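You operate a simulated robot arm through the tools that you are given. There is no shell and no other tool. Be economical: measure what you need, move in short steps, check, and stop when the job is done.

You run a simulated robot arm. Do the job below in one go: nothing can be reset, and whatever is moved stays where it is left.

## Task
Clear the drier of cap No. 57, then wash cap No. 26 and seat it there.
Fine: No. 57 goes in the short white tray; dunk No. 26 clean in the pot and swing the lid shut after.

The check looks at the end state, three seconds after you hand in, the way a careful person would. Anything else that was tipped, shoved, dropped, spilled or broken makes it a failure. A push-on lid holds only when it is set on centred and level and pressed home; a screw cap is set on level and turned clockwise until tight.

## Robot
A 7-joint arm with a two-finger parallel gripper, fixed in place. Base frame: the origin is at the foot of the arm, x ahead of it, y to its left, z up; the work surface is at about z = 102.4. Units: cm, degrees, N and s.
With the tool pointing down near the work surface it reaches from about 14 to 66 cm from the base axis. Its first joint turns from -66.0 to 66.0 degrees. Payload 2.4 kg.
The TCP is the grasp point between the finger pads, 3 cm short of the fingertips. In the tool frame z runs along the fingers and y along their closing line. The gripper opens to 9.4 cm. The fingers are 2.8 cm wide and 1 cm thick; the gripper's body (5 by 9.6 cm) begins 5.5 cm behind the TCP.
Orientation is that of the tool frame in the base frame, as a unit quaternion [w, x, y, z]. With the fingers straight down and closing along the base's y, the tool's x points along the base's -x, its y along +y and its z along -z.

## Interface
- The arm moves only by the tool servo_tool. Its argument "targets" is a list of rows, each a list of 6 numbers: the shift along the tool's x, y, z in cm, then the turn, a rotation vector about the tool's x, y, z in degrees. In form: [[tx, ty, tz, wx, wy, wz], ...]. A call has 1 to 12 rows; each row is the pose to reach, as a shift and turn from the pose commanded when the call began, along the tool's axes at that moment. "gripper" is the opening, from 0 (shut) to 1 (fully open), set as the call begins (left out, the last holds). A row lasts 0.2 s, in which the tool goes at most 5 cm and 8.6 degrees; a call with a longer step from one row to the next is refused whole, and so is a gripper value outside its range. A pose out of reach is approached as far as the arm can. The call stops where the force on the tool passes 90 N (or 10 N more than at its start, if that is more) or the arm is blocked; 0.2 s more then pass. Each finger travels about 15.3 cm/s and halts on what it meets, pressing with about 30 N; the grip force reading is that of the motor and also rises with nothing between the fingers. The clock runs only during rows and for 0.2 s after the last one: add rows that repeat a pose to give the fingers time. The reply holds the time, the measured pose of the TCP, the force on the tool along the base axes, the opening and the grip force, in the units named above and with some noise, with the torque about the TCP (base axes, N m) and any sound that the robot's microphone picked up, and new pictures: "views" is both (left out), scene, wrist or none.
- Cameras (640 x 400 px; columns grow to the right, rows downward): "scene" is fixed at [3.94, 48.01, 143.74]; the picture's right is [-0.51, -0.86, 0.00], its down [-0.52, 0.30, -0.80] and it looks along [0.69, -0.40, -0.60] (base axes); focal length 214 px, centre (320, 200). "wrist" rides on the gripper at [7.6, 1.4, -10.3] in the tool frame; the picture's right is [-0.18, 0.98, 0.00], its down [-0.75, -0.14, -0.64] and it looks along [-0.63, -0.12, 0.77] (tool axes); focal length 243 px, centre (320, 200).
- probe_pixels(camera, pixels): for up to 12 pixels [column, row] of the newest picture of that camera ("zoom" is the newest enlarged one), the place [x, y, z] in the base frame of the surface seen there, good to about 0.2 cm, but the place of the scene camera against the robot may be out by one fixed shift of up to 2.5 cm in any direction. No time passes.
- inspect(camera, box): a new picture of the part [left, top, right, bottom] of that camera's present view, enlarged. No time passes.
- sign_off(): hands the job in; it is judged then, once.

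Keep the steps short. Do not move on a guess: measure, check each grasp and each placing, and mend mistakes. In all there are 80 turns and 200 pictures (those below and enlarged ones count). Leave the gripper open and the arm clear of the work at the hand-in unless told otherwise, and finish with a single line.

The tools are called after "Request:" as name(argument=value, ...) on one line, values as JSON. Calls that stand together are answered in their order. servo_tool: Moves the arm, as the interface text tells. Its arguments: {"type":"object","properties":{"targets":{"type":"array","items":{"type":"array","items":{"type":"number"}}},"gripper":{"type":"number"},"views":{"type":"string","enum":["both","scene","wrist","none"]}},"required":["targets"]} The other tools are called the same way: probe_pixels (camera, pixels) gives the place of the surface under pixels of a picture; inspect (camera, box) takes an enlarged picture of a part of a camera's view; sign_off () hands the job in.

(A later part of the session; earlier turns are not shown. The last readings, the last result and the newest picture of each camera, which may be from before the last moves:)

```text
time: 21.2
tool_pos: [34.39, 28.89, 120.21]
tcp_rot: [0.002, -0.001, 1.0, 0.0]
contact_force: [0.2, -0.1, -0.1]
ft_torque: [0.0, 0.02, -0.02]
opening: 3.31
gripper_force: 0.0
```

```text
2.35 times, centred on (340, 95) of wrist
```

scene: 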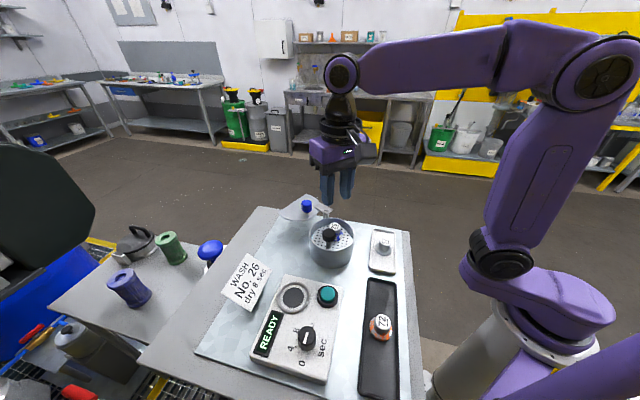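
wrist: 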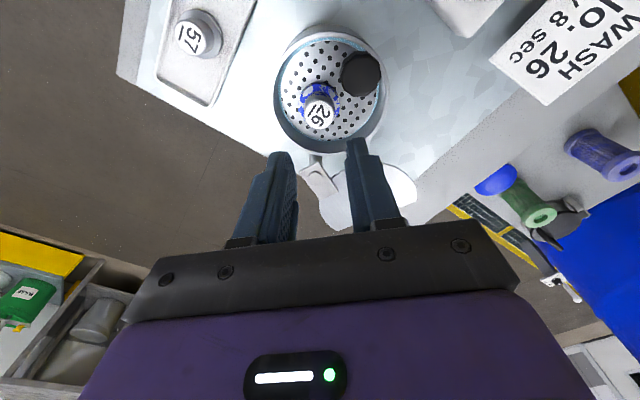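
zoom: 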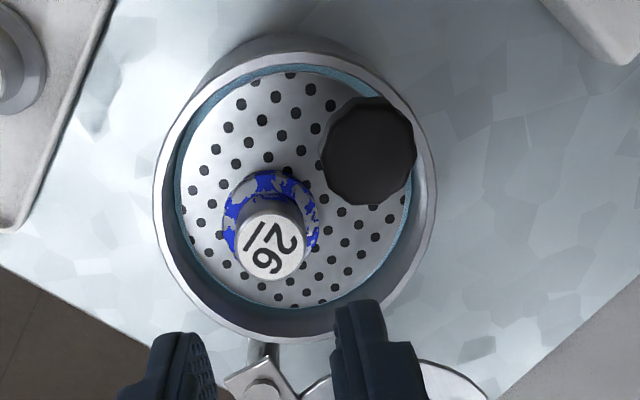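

26 stands on the plate, clear of the rod. I'll close the fingers and move just above the black knob, offset slightly inward at (31.4, 31.75).

Request:
servo_tool(targets=[[1.5, 1.5, 0, 0, 0, 0], [3, 2.9, 0, 0, 0, 0], [3, 2.9, 2, 0, 0, 0], [3, 2.9, 4, 0, 0, 0], [3, 2.9, 4, 0, 0, 0]], gripper=0)

Request:
inspect(camera="scene", box=[280, 180, 380, 280])

Request:
inspect(camera="wrist", box=[220, 50, 460, 220])

```text
time: 22.4
tool_pos: [31.34, 31.66, 116.04]
tcp_rot: [0.001, -0.001, 1.0, -0.001]
contact_force: [-0.6, -0.7, 0.1]
ft_torque: [0.02, 0.02, -0.01]
opening: 0.0
gripper_force: 30.3
```

scene: 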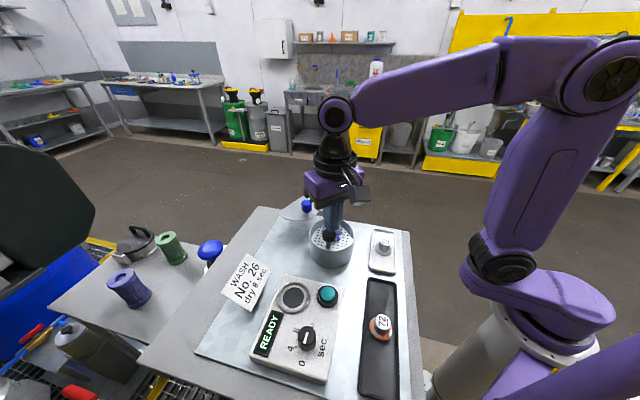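
wrist: 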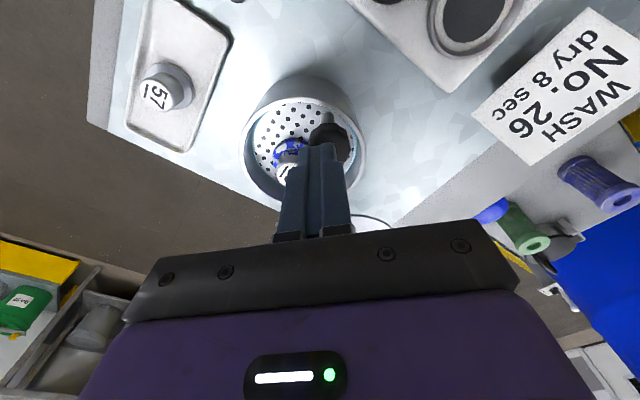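

```text
4.00 times, centred on (330, 230) of scene
```

zoom: 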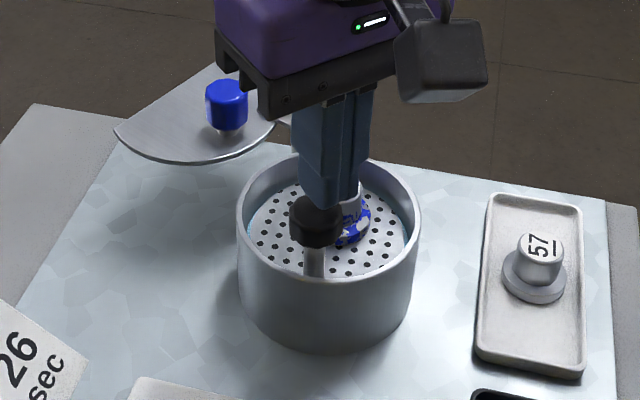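

```text
2.35 times, centred on (340, 135) of wrist
```

zoom: 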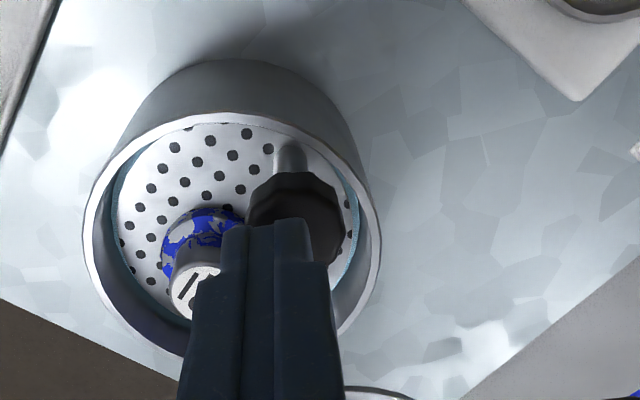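

I'm over the knob. I'll press down slowly, 2 cm for now, and read the force and the result.

Request:
servo_tool(targets=[[0, 0, 0.5, 0, 0, 0], [0, 0, 0.9, 0, 0, 0], [0, 0, 1.3, 0, 0, 0], [0, 0, 1.7, 0, 0, 0], [0, 0, 2, 0, 0, 0], [0, 0, 2, 0, 0, 0]])

Request:
inspect(camera="scene", box=[280, 180, 380, 280])

```text
time: 23.8
tool_pos: [31.37, 31.64, 114.08]
tcp_rot: [0.001, -0.001, 1.0, 0.0]
contact_force: [1.6, 1.7, 1.7]
ft_torque: [0.01, 0.02, -0.01]
opening: 0.01
gripper_force: 29.7
```

scene: 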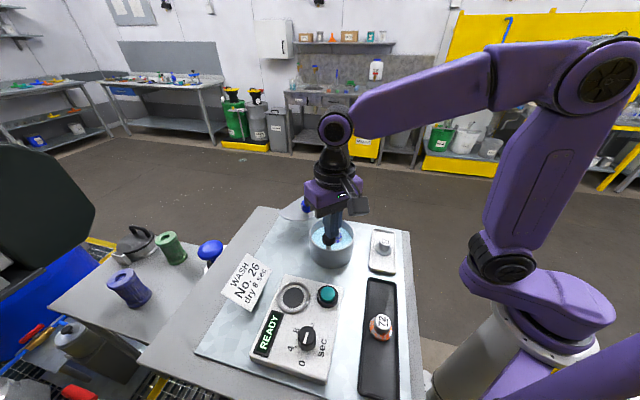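
wrist: 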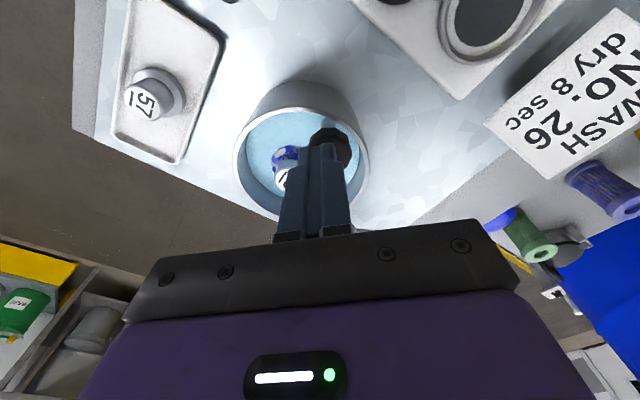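

```text
4.00 times, centred on (330, 230) of scene
```

zoom: 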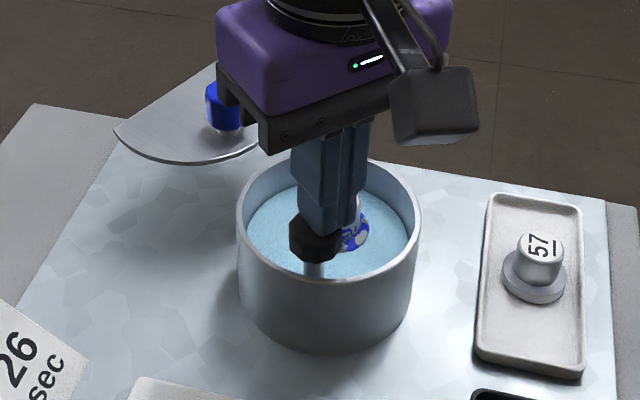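

It sinks with little force and liquid has covered the plate. I'll press another 2 cm, keeping the tips above the 108.7 rim, so the cap goes fully under.

Request:
servo_tool(targets=[[0, 0, 0.5, 0, 0, 0], [0, 0, 1, 0, 0, 0], [0, 0, 1.4, 0, 0, 0], [0, 0, 1.8, 0, 0, 0], [0, 0, 2.05, 0, 0, 0], [0, 0, 2.05, 0, 0, 0], [0, 0, 2.05, 0, 0, 0]])

Request:
inspect(camera="wrist", box=[220, 50, 460, 220])

Request:
inspect(camera="scene", box=[280, 180, 380, 280])

```text
time: 25.4
tool_pos: [31.3, 31.68, 112.08]
tcp_rot: [0.001, -0.001, 1.0, 0.0]
contact_force: [3.0, 1.1, 4.4]
ft_torque: [0.06, -0.03, 0.01]
opening: 0.0
gripper_force: 29.8
```

scene: 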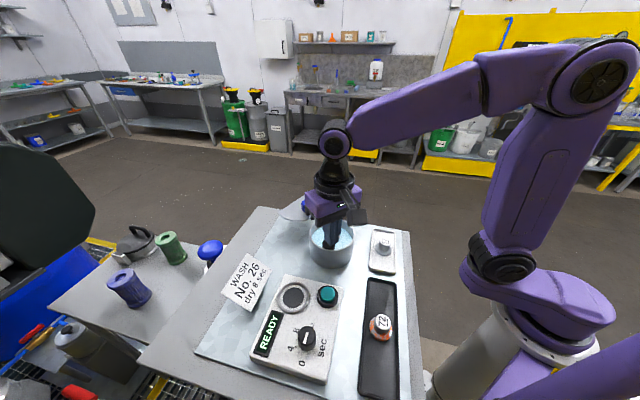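
wrist: 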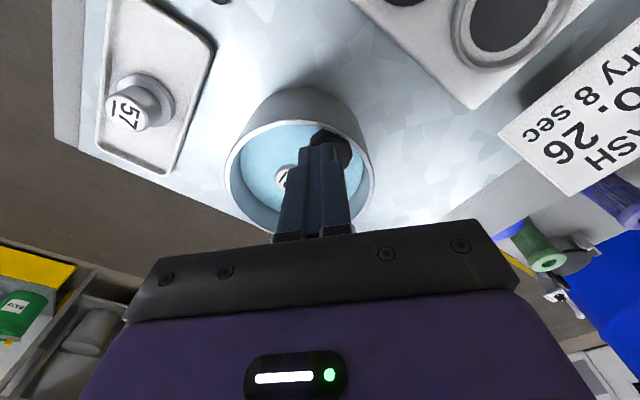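

```text
2.35 times, centred on (340, 135) of wrist
```

zoom: 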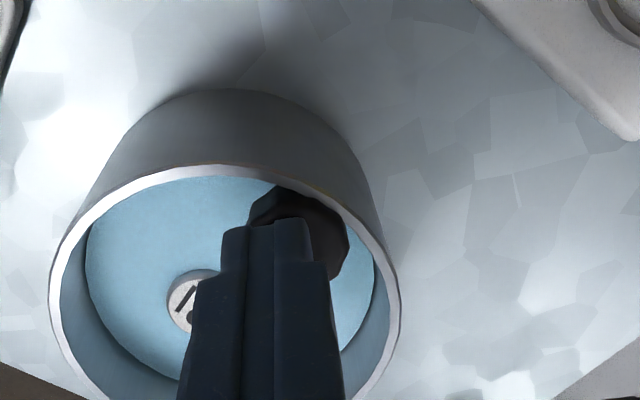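

```text
4.00 times, centred on (330, 230) of scene
```

zoom: 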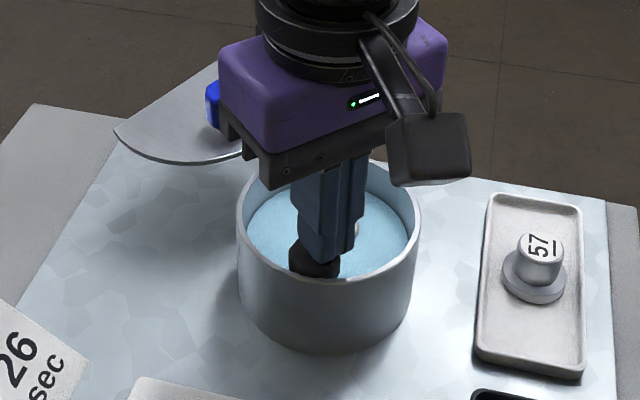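

The flange is under but the cap's top still shows. I'll slide inward 0.5 to clear the rim, then press another 1 cm and hold.

Request:
servo_tool(targets=[[-0.3, -0.3, 0, 0, 0, 0], [-0.5, -0.5, 0, 0, 0, 0], [-0.5, -0.5, 0.4, 0, 0, 0], [-0.5, -0.5, 0.8, 0, 0, 0], [-0.5, -0.5, 1.1, 0, 0, 0], [-0.5, -0.5, 1.1, 0, 0, 0], [-0.5, -0.5, 1.1, 0, 0, 0], [-0.5, -0.5, 1.1, 0, 0, 0], [-0.5, -0.5, 1.1, 0, 0, 0], [-0.5, -0.5, 1.1, 0, 0, 0], [-0.5, -0.5, 1.1, 0, 0, 0]])

Request:
inspect(camera="wrist", box=[220, 50, 460, 220])

```text
time: 26.7
tool_pos: [31.75, 31.1, 111.74]
tcp_rot: [0.005, -0.002, 1.0, 0.005]
contact_force: [-11.1, -11.9, 35.9]
ft_torque: [-0.31, 0.71, 0.08]
opening: 0.0
gripper_force: 30.1
stopped in row 6: the force on the tool passed its limit at 91 N (the readings are from after the stop); the commanded pose is now the measured one
```

scene: 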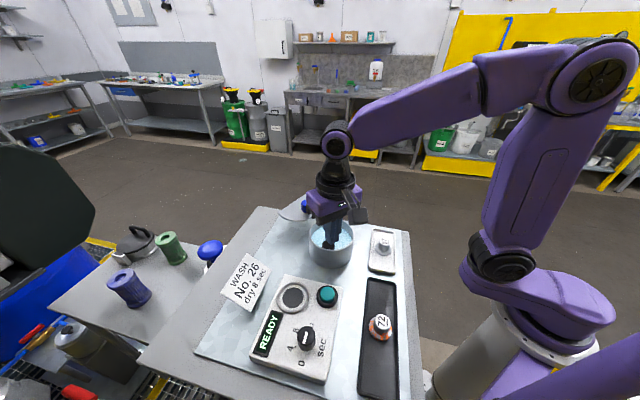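
wrist: 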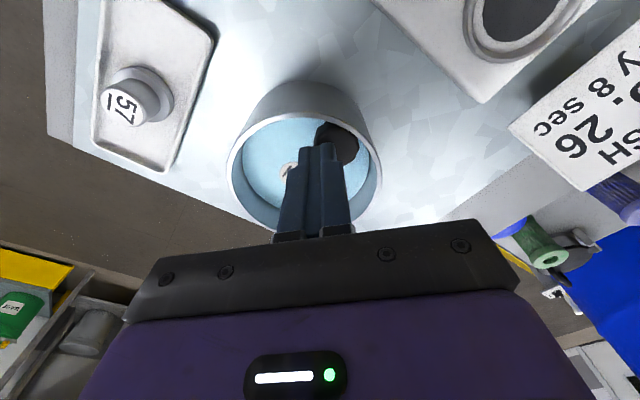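

```text
2.35 times, centred on (340, 135) of wrist
```

zoom: 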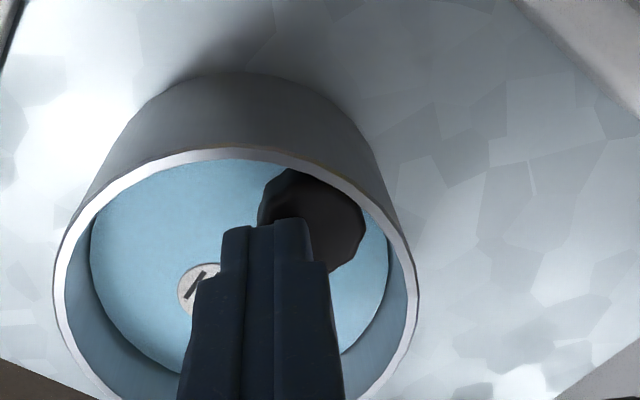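

The plate has bottomed out, with only the top face level with the liquid. I'll ease off, hold briefly, and then rise to see whether it's clean.

Request:
servo_tool(targets=[[0, 0, -0.1, 0, 0, 0], [0, 0, -0.1, 0, 0, 0], [0, 0, -0.1, 0, 0, 0], [0, 0, -0.1, 0, 0, 0], [0, 0, -1, 0, 0, 0], [0, 0, -2, 0, 0, 0], [0, 0, -3, 0, 0, 0], [0, 0, -4.2, 0, 0, 0], [0.5, 0, -6, 0, 0, 0], [3, 0, -9, 0, 0, 0], [3, 0, -9, 0, 0, 0]])

Request:
inspect(camera="wrist", box=[220, 50, 460, 220])

Request:
inspect(camera="scene", box=[280, 180, 380, 280])

```text
time: 29.1
tool_pos: [28.74, 31.04, 120.5]
tcp_rot: [0.004, -0.001, 1.0, 0.004]
contact_force: [0.2, -0.8, 0.0]
ft_torque: [0.0, 0.05, -0.02]
opening: 0.01
gripper_force: 30.2
```

scene: 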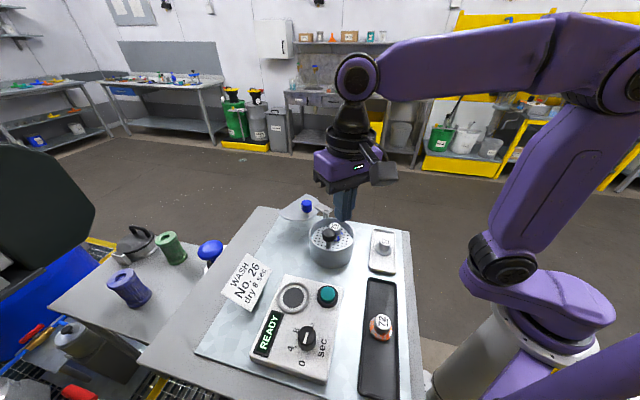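
wrist: 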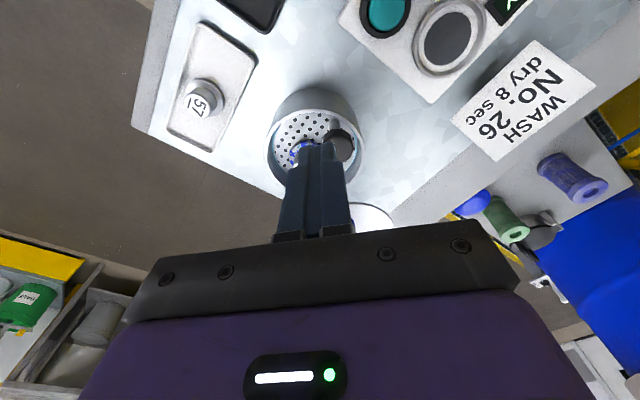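

```text
2.35 times, centred on (340, 135) of wrist
```

zoom: 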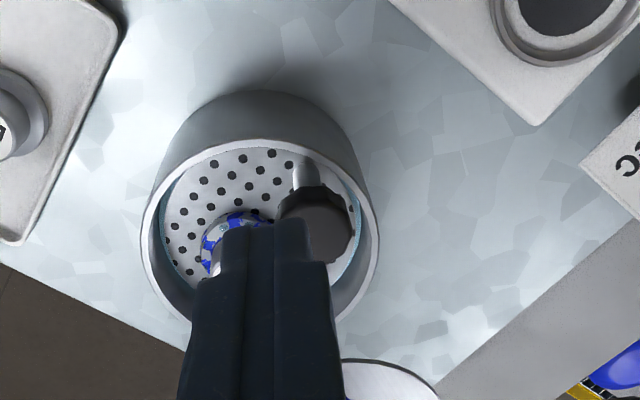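

```text
4.00 times, centred on (330, 230) of scene
```

zoom: 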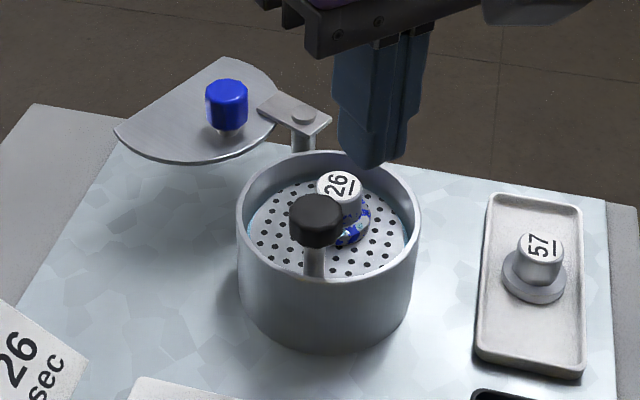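

The plate sprang back, and the blue has become lighter but isn't gone. I'll do more strokes with longer holds.

Request:
servo_tool(targets=[[-1.5, 0.2, 1, 0, 0, 0], [-2.8, 0.4, 4, 0, 0, 0], [-2.8, 0.4, 6.5, 0, 0, 0], [-2.8, 0.4, 8.4, 0, 0, 0], [-2.8, 0.4, 8.4, 0, 0, 0], [-2.8, 0.4, 8.4, 0, 0, 0], [-2.8, 0.4, 6.5, 0, 0, 0], [-2.8, 0.4, 5, 0, 0, 0], [-2.8, 0.4, 6.5, 0, 0, 0], [-2.8, 0.4, 8.4, 0, 0, 0], [-2.8, 0.4, 8.4, 0, 0, 0], [-2.8, 0.4, 8.4, 0, 0, 0]], views="none")

Request:
servo_tool(targets=[[0, 0, 0, 0, 0, 0], [0, 0, 0, 0, 0, 0], [0, 0, 0, 0, 0, 0], [0, 0, 0, 0, 0, 0], [0, 0, 0, 0, 0, 0], [0, 0, 0, 0, 0, 0], [0, 0, -2, 0, 0, 0], [0, 0, -4.4, 0, 0, 0], [2, 0, -8, 0, 0, 0], [6, 1, -8.4, 0, 0, 0], [10, 2, -8.4, 0, 0, 0], [10, 2, -8.4, 0, 0, 0]])

Request:
inspect(camera="wrist", box=[220, 80, 460, 240])

Request:
inspect(camera="scene", box=[310, 205, 360, 250])

```text
time: 31.7
tool_pos: [31.68, 31.59, 112.15]
tcp_rot: [0.005, -0.001, 1.0, 0.004]
contact_force: [-1.4, 2.1, 3.4]
ft_torque: [0.04, 0.1, 0.01]
opening: 0.0
gripper_force: 29.8
```

```text
time: 34.3
tool_pos: [21.64, 33.61, 120.21]
tcp_rot: [0.005, -0.001, 1.0, 0.004]
contact_force: [0.4, -0.2, -0.4]
ft_torque: [0.02, 0.03, 0.02]
opening: 0.02
gripper_force: 29.7
```

scene: 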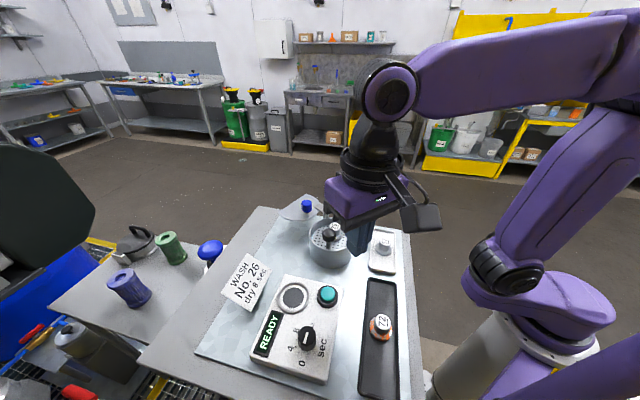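
wrist: 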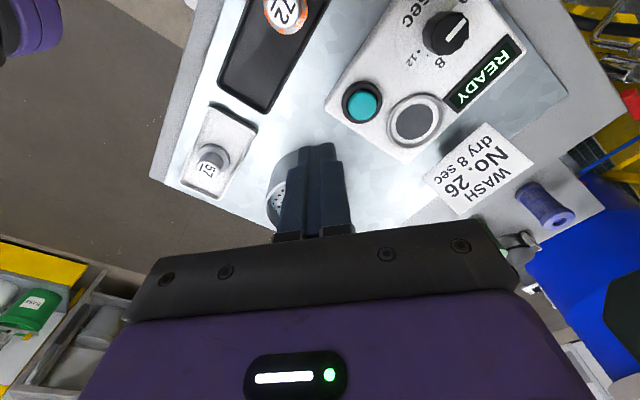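

```text
2.50 times, centred on (340, 160) of wrist
```

zoom: 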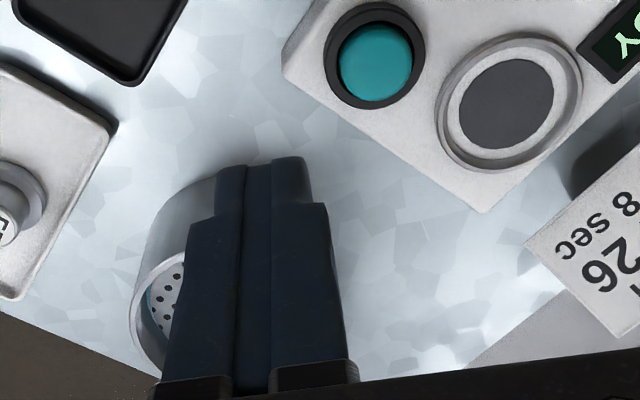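

```text
8.89 times, centred on (335, 228) of scene
```

zoom: 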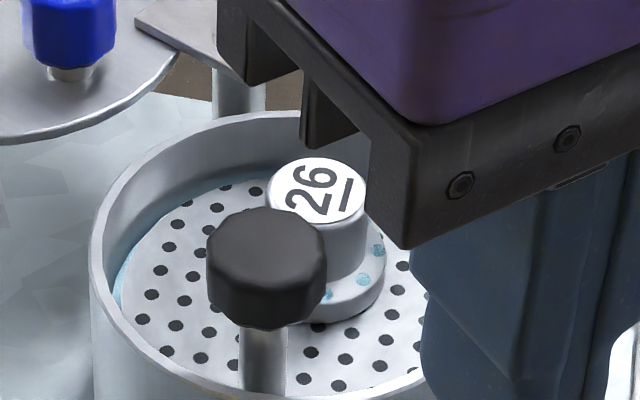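

The dark blue is gone, leaving only pale spots that look like liquid droplets. I'll move above the cap with open fingers to see all round it.

Request:
servo_tool(targets=[[-4, -1.5, 0, 0, 0, 0], [-8, -3, 0, 0, 0, 0], [-11, -4.4, 0, 0, 0, 0], [-12.6, -4.8, 0, 0, 0, 0], [-12.6, -4.8, 0, 0, 0, 0]], gripper=0.38)

Request:
inspect(camera="wrist", box=[260, 20, 400, 140])

Request:
inspect(camera="scene", box=[310, 205, 360, 250])

```text
time: 35.5
tool_pos: [34.23, 28.73, 120.52]
tcp_rot: [0.004, -0.001, 1.0, 0.004]
contact_force: [-0.3, 0.3, -1.4]
ft_torque: [-0.01, 0.01, 0.01]
opening: 3.57
gripper_force: 0.1
```

scene: 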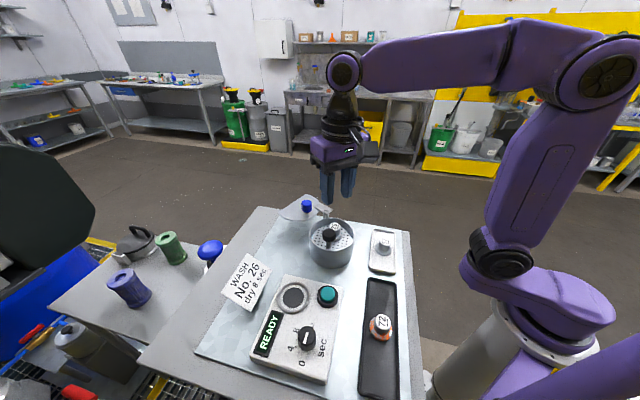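
wrist: 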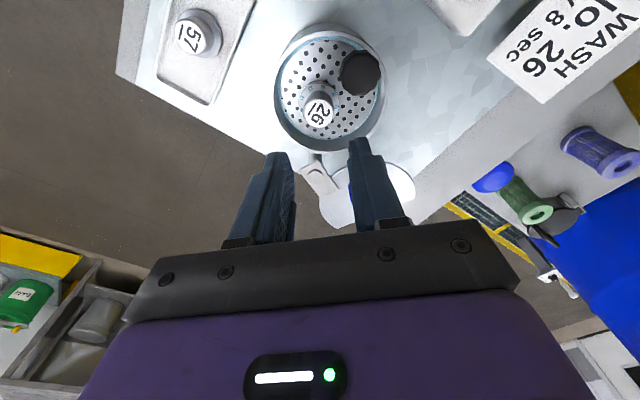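

```text
3.33 times, centred on (330, 80) of wrist
```

zoom: 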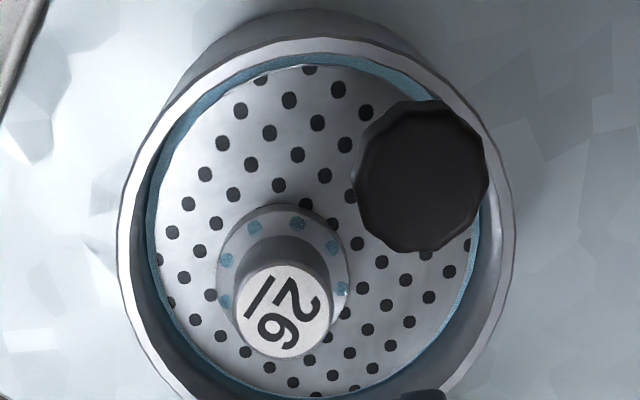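

```text
8.89 times, centred on (335, 228) of scene
```

zoom: 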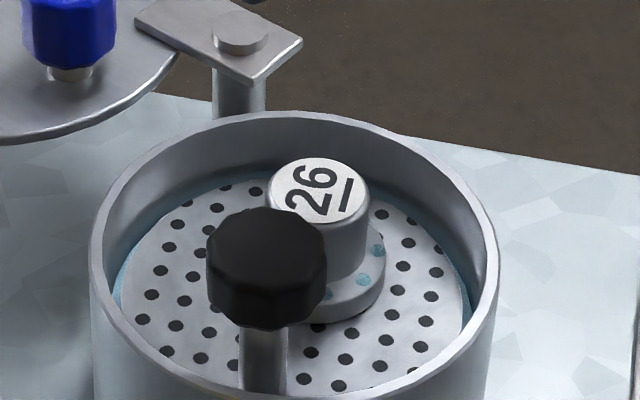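

It's clean, with only regular water droplets on the flange. I'll probe the cap's top and then pick it up.

Request:
probe_pixels(camera="wrist", pixels=[[317, 112], [304, 110], [331, 115], [316, 123], [319, 101]])

```text
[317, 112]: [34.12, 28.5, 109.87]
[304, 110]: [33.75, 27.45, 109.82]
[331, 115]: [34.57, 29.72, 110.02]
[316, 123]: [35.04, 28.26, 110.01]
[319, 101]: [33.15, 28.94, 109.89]
```

The centre is (34.13, 28.58). I'll lower to TCP z 111.2, levelling the 0.5° tilt on the way, and close.

Request:
servo_tool(targets=[[0.1, -0.15, 3, 0.46, 0.46, 0.1], [0.1, -0.15, 6, 0.46, 0.46, 0.1], [0.1, -0.15, 8, 0.46, 0.46, 0.1], [0.1, -0.15, 9.3, 0.46, 0.46, 0.1], [0.1, -0.15, 9.3, 0.46, 0.46, 0.1]], views="wrist")

Request:
servo_tool(targets=[[0, 0, 0, 0, 0, 0], [0, 0, 0, 0, 0, 0]], gripper=0, views="wrist")

```text
time: 36.7
tool_pos: [34.24, 28.63, 111.19]
tcp_rot: [0.0, 0.0, 1.0, 0.0]
contact_force: [-0.6, 0.3, 1.7]
ft_torque: [0.05, 0.04, 0.0]
opening: 3.61
gripper_force: 0.3
```

wrist: 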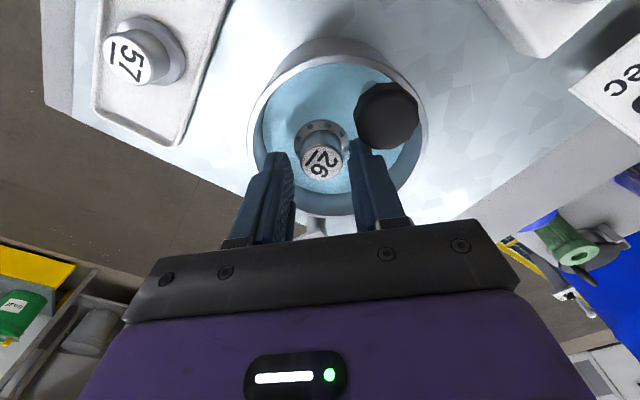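

```text
time: 37.3
tool_pos: [34.27, 28.66, 111.15]
tcp_rot: [0.0, 0.0, 1.0, 0.0]
contact_force: [-0.2, -0.7, 1.7]
ft_torque: [0.0, 0.01, -0.04]
opening: 2.53
gripper_force: 30.0
```

wrist: 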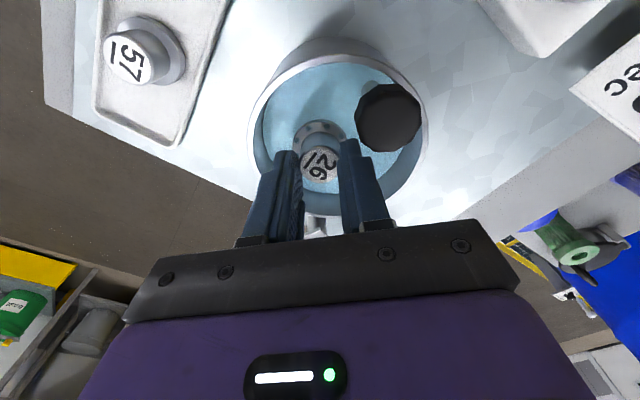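

The grip reads 2.53, but the plate looks flooded, so something has pushed it down slightly. I'll inspect before lifting.

Request:
inspect(camera="wrist", box=[240, 50, 440, 220])

Request:
probe_pixels(camera="wrist", pixels=[[319, 163], [315, 126], [388, 115], [300, 90], [340, 80]])

Request:
inspect(camera="scene", box=[290, 190, 370, 260])

```text
2.35 times, centred on (340, 135) of wrist
```

zoom: 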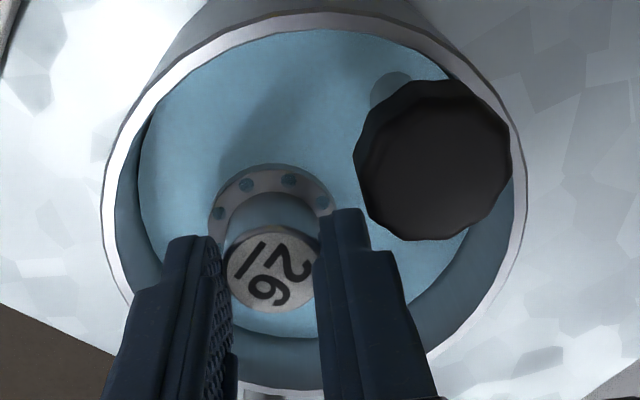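

```text
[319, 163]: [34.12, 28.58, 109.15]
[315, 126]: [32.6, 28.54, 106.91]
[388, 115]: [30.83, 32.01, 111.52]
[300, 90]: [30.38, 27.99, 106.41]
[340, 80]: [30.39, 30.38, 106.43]
```

```text
5.71 times, centred on (330, 225) of scene
```

zoom: 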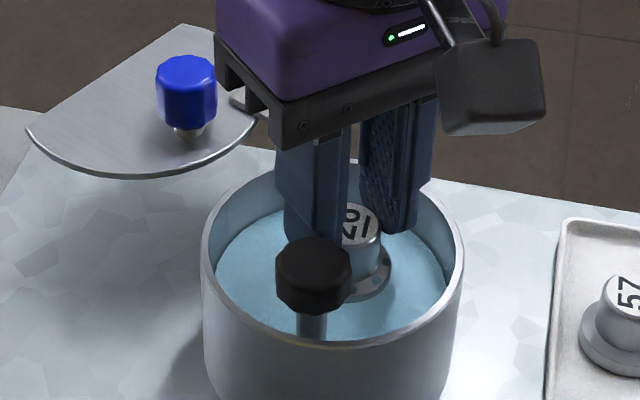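

The plate is pressed about 0.85 cm. The open finger probably caught the knob, and the cap is now gripped low, with only 1 cm of stem between the pads. I'll open just a hair so the plate springs the cap back up, then close again.

Request:
servo_tool(targets=[[0, 0, 0, 0, 0, 0], [0, 0, 0, 0, 0, 0], [0, 0, 0, 0, 0, 0]], gripper=0.31, views="wrist")

Request:
inspect(camera="wrist", box=[240, 50, 440, 220])

Request:
probe_pixels(camera="wrist", pixels=[[319, 163], [315, 126], [388, 115], [300, 90]])

```text
time: 38.1
tool_pos: [34.17, 28.57, 111.18]
tcp_rot: [0.0, 0.001, 1.0, -0.001]
contact_force: [0.5, -0.7, -0.1]
ft_torque: [0.0, 0.01, -0.02]
opening: 2.9
gripper_force: 0.1
```

wrist: 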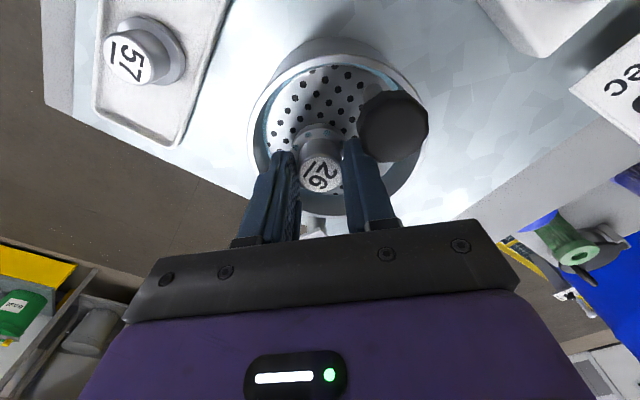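

```text
2.35 times, centred on (340, 135) of wrist
```

zoom: 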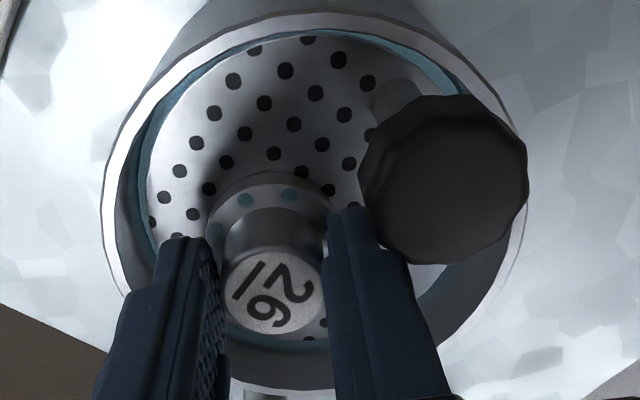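

```text
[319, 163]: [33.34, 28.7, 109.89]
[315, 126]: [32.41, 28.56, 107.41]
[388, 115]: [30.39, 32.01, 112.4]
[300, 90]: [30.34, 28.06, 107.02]
```

The cap sprang back up to 109.9. I'll close on it now and lift.

Request:
servo_tool(targets=[[0, 0, 0, 0, 0, 0], [0, 0, 0, 0, 0, 0], [0, 0, -1, 0, 0, 0], [0, 0, -4, 0, 0, 0], [0, 0, -8, 0, 0, 0], [0, 0, -8, 0, 0, 0]], gripper=0)

Request:
inspect(camera="wrist", box=[220, 50, 440, 220])

```text
time: 39.5
tool_pos: [34.29, 28.62, 119.17]
tcp_rot: [0.0, 0.0, 1.0, 0.0]
contact_force: [1.0, 0.0, -1.4]
ft_torque: [0.02, 0.02, 0.01]
opening: 2.55
gripper_force: 30.1
```

scene: 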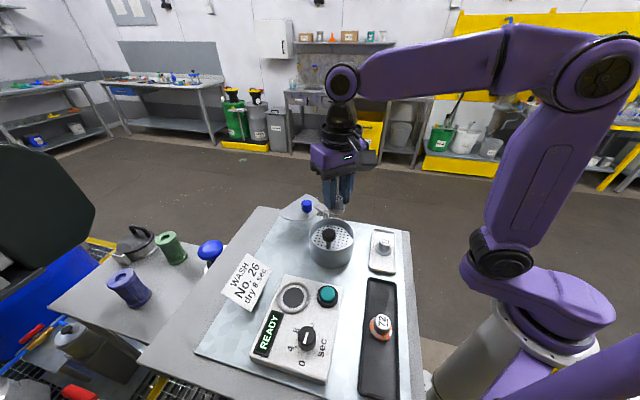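
wrist: 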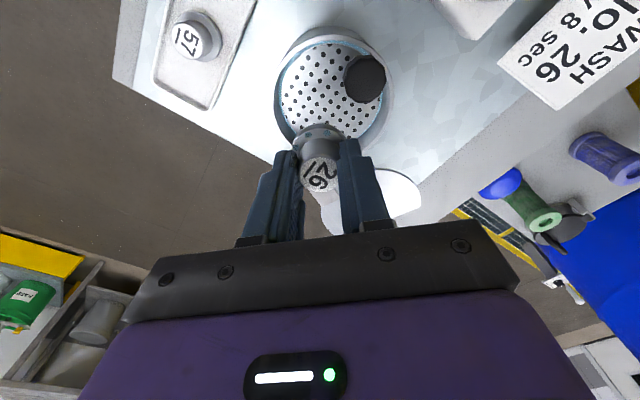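

```text
2.35 times, centred on (330, 135) of wrist
```

zoom: 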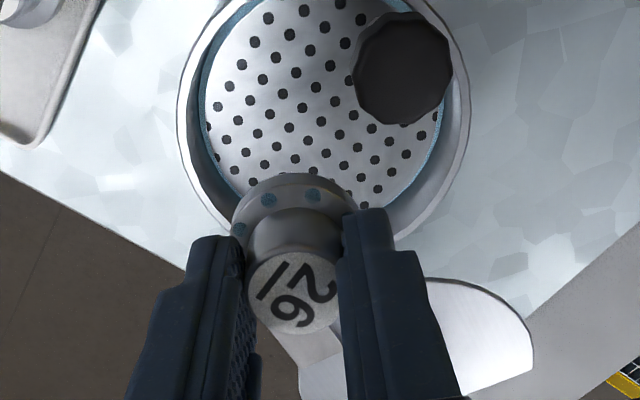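

26 is held securely. I'll carry it to above the drier pad at (26.1, 43.13).

Request:
servo_tool(targets=[[1, 1.5, -1.5, 0, 0, 0], [3, 5.5, -1.5, 0, 0, 0], [5, 9, -1.5, 0, 0, 0], [7, 12.5, -1.5, 0, 0, 0], [8.1, 14.5, -1.5, 0, 0, 0], [8.1, 14.5, 2.5, 0, 0, 0], [8.1, 14.5, 4.5, 0, 0, 0], [8.1, 14.5, 4.5, 0, 0, 0]])

Request:
inspect(camera="wrist", box=[220, 50, 440, 220])

Request:
inspect(camera="scene", box=[250, 240, 350, 320])

```text
time: 41.3
tool_pos: [26.12, 43.15, 114.69]
tcp_rot: [0.0, 0.0, 1.0, -0.001]
contact_force: [0.6, -0.3, -1.0]
ft_torque: [0.02, -0.03, -0.05]
opening: 2.53
gripper_force: 30.0
```

scene: 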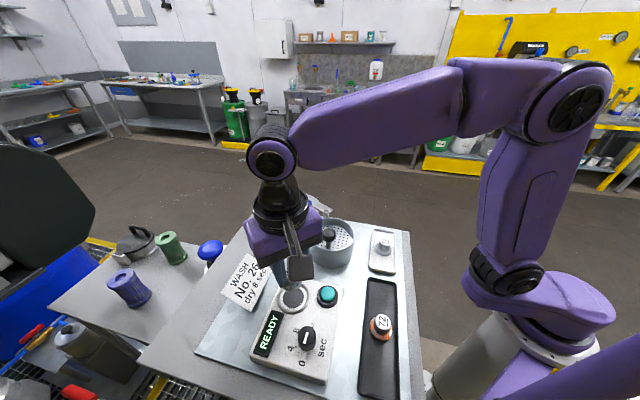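
wrist: 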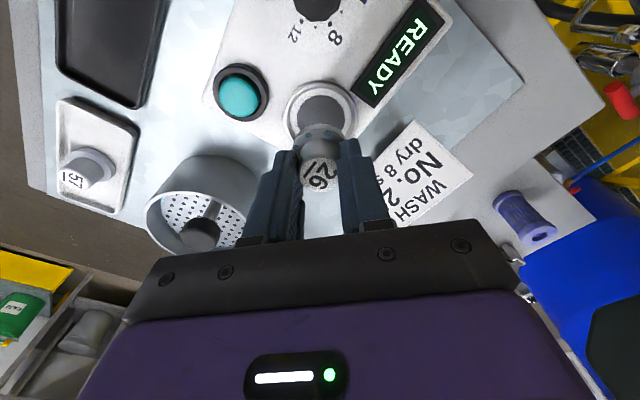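

```text
2.35 times, centred on (330, 135) of wrist
```

zoom: 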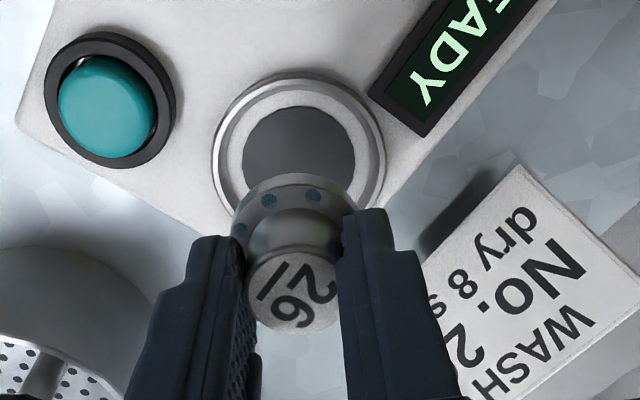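

```text
5.00 times, centred on (300, 280) of scene
```

zoom: 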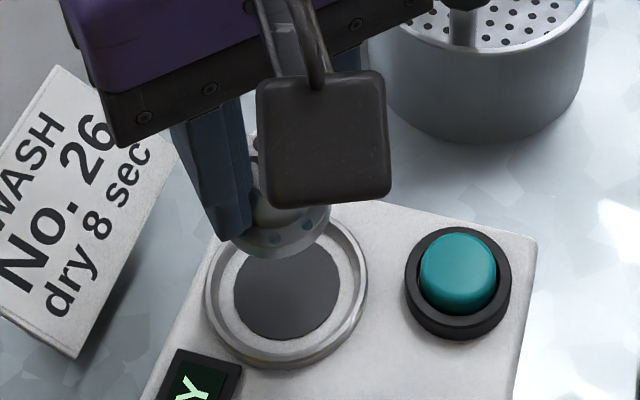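

Aligned. I'll lower 5 cm until it just touches the pad.

Request:
servo_tool(targets=[[0, 0, 2, 0, 0, 0], [0, 0, 4, 0, 0, 0], [0, 0, 4.7, 0, 0, 0], [0, 0, 5.0, 0, 0, 0], [0, 0, 5.1, 0, 0, 0], [0, 0, 5.1, 0, 0, 0]])

Request:
inspect(camera="wrist", box=[220, 50, 440, 220])

```text
time: 42.7
tool_pos: [26.04, 43.33, 109.72]
tcp_rot: [0.0, 0.0, 1.0, 0.0]
contact_force: [0.0, 0.1, 1.3]
ft_torque: [0.02, 0.04, 0.01]
opening: 2.54
gripper_force: 30.0
```

scene: 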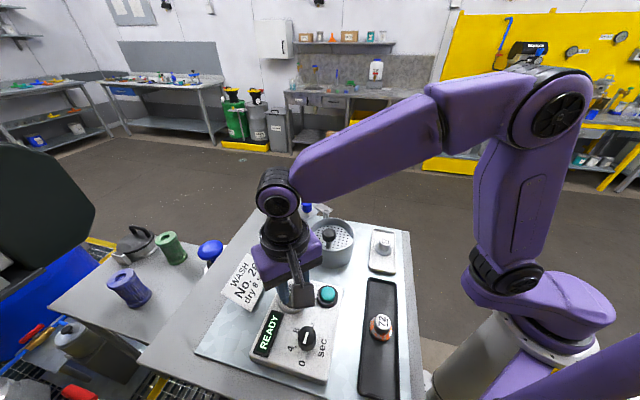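
wrist: 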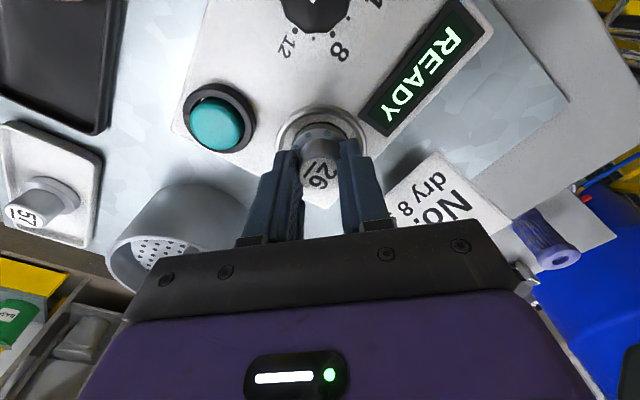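

```text
2.35 times, centred on (330, 135) of wrist
```

zoom: 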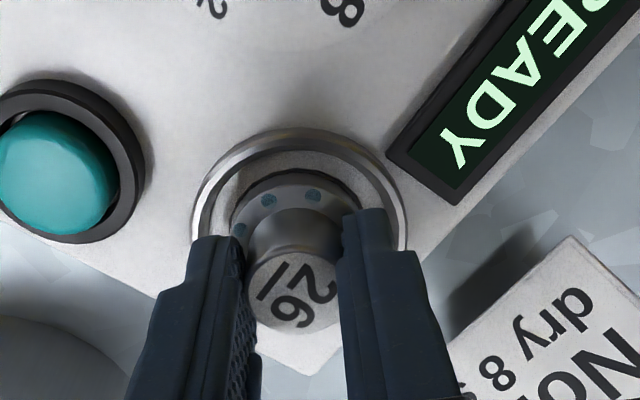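

It's touching, with force +1.3 and the cap inside the ring. I'll release and rise, then back off to look.

Request:
servo_tool(targets=[[0, 0, 0, 0, 0, 0], [0, 0, 0, 0, 0, 0], [0, 0, -2, 0, 0, 0], [0, 0, -6, 0, 0, 0], [0, 0, -10, 0, 0, 0], [0, 0, -10, 0, 0, 0]], gripper=0.45)

Request:
inspect(camera="wrist", box=[250, 40, 400, 160])

Request:
probe_pixels(camera="wrist", pixels=[[320, 127], [306, 124], [335, 129], [319, 138], [322, 115]])

```text
time: 44.1
tool_pos: [26.01, 43.04, 119.67]
tcp_rot: [-0.001, -0.001, 1.0, -0.001]
contact_force: [0.6, -0.4, 0.9]
ft_torque: [0.0, -0.02, 0.0]
opening: 4.24
gripper_force: 0.0
```

scene: 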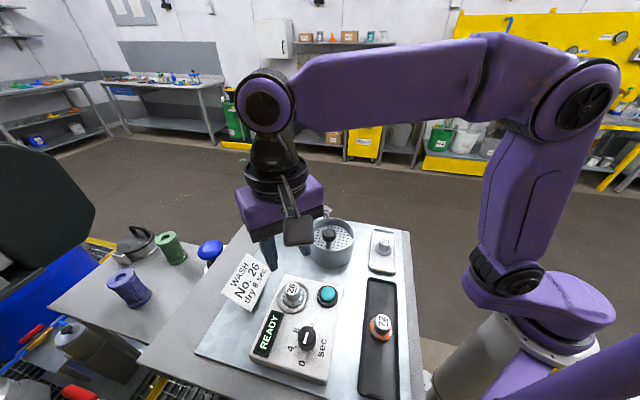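
wrist: 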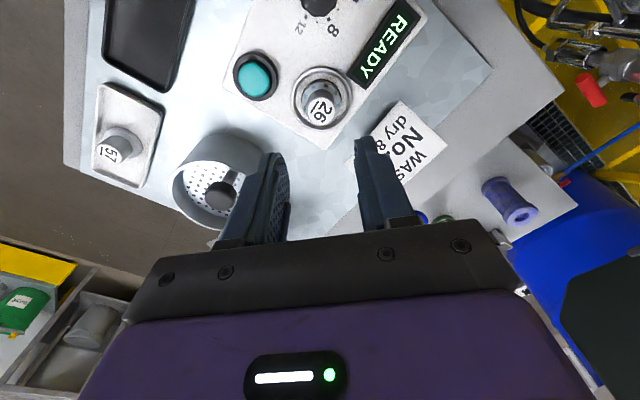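

```text
3.33 times, centred on (325, 100) of wrist
```

zoom: 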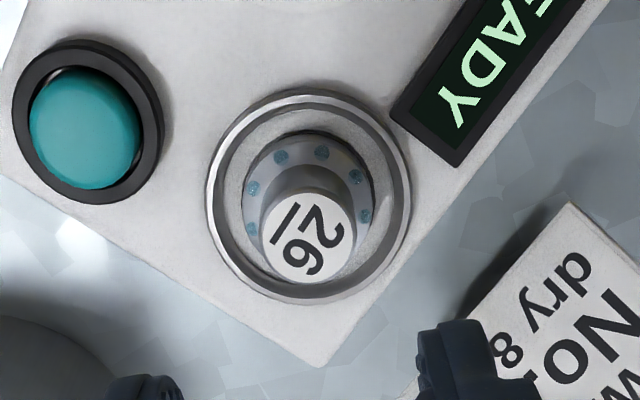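

```text
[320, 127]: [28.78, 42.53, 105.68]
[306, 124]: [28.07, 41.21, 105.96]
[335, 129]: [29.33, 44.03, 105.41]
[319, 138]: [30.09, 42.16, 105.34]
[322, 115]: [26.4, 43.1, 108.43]
```

26 is seated, centred in the ring at top z 108.43, the same height 57 had. Now the lid. I need a proper top view of it before swinging, especially for clearance to the rod.

Request:
servo_tool(targets=[[0, 0, -3, 0, 0, 0], [-3, -3, -6, 0, 0, 0], [-6, -6, -7, 0, 0, 0], [-9, -9, -7, 0, 0, 0], [-12, -11.5, -7, 0, 0, 0], [-13, -12.5, -7, 0, 0, 0], [-13, -12.5, -7, 0, 0, 0]], gripper=1)

Request:
inspect(camera="wrist", box=[240, 20, 440, 220])

```text
refused: row 2 steps farther than a row can; nothing moved
```

```text
2.00 times, centred on (340, 120) of wrist
```

zoom: 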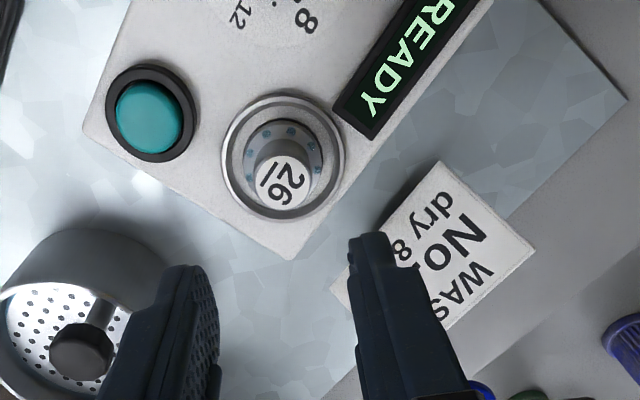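

That step was too long, so I'll repeat it with smaller steps.

Request:
servo_tool(targets=[[0, 0, -3, 0, 0, 0], [-2.5, -2.5, -6, 0, 0, 0], [-5.5, -5.5, -7, 0, 0, 0], [-8.5, -8.5, -7, 0, 0, 0], [-11, -11, -7, 0, 0, 0], [-13, -12.5, -7, 0, 0, 0], [-13, -12.5, -7, 0, 0, 0]], gripper=1)

Request:
inspect(camera="wrist", box=[240, 20, 440, 220])

```text
time: 45.7
tool_pos: [39.09, 30.5, 126.71]
tcp_rot: [0.0, 0.0, 1.0, 0.001]
contact_force: [-0.2, 0.2, 0.0]
ft_torque: [0.0, 0.02, 0.0]
opening: 9.38
gripper_force: 0.0
```

scene: 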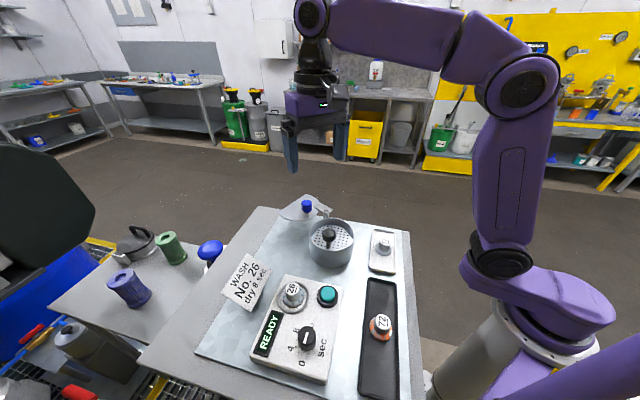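
wrist: 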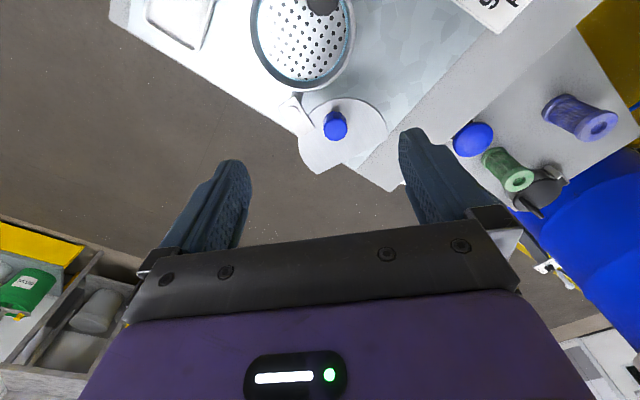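

```text
2.00 times, centred on (340, 120) of wrist
```

zoom: 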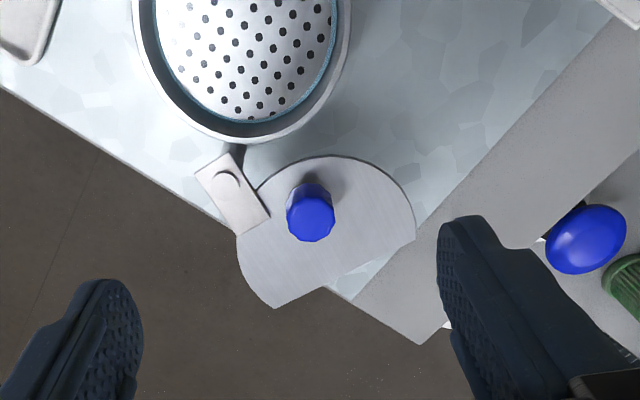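

Now I have a clear view. I'll probe the pivot pin, blue knob, lid edge and lid corners.

Request:
probe_pixels(camera="wrist", pixels=[[294, 110], [335, 130], [318, 172], [386, 137], [355, 100], [309, 117], [300, 145], [379, 116], [350, 153], [332, 113], [305, 131], [365, 120]])

Request:
probe_pixels(camera="zoom", pixels=[[310, 195], [288, 215], [333, 215], [310, 238], [137, 60], [345, 40], [230, 140]])

```text
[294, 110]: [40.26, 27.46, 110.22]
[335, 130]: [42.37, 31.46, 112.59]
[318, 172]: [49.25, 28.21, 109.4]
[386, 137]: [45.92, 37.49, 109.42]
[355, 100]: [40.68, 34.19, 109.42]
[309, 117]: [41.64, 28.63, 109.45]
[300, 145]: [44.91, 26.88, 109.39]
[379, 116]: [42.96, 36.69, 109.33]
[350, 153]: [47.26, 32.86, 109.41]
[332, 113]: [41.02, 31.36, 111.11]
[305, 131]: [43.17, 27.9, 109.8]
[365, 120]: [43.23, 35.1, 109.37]
```

```text
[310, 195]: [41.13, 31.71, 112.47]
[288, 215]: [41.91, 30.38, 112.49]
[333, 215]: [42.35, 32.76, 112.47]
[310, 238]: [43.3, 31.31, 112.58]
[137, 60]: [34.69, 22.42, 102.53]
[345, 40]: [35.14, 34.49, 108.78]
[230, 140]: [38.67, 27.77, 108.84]
```

Measured geometry:
- The pivot is (40.26, 27.46).
- The blue knob is (42.2, 31.55), top 112.55.
- The lid top is 109.4.

Closing means turning about 121° counter-clockwise. A lid corner may come near the black rod on the way, so I'll go gently and check partway. First I'll lower the closed fingers behind the blue knob, on its +x side.

Request:
servo_tool(targets=[[-3, 0.1, 2, 0, 0, 0], [-6.2, 0.1, 4, 0, 0, 0], [-6.2, 0.1, 8, 0, 0, 0], [-6.2, 0.1, 12.3, 0, 0, 0], [-6.2, 0.1, 12.3, 0, 0, 0]], gripper=0)

Request:
inspect(camera="scene", box=[270, 180, 370, 250])

```text
time: 46.9
tool_pos: [45.26, 30.77, 114.28]
tcp_rot: [0.0, -0.001, 1.0, 0.0]
contact_force: [0.0, 0.7, 0.8]
ft_torque: [-0.02, 0.0, 0.01]
opening: 0.02
gripper_force: 29.9
```

scene: 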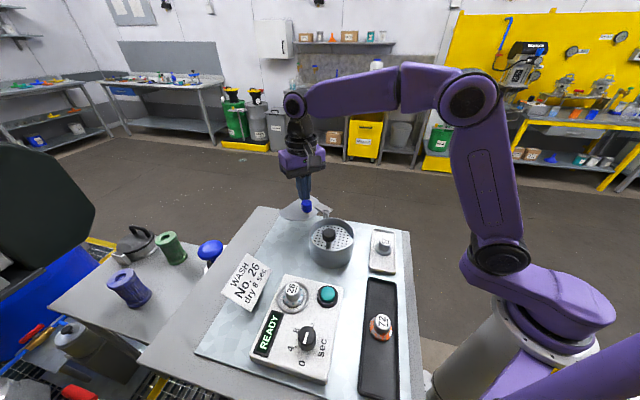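
wrist: 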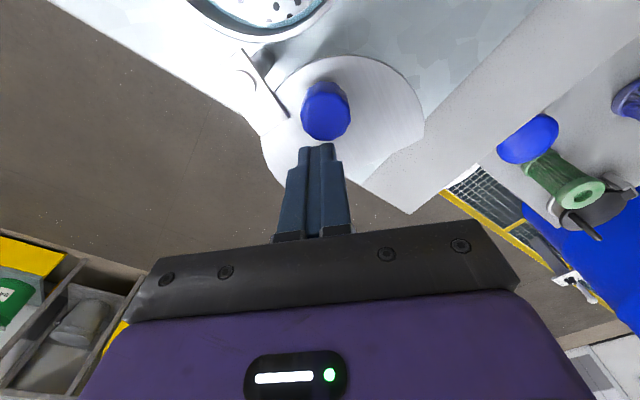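

```text
5.71 times, centred on (320, 215) of scene
```

zoom: 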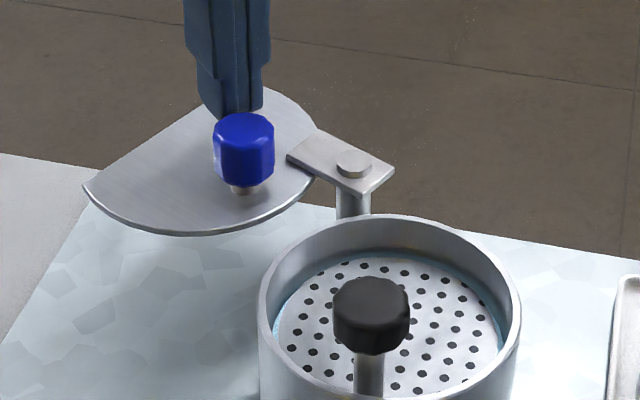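

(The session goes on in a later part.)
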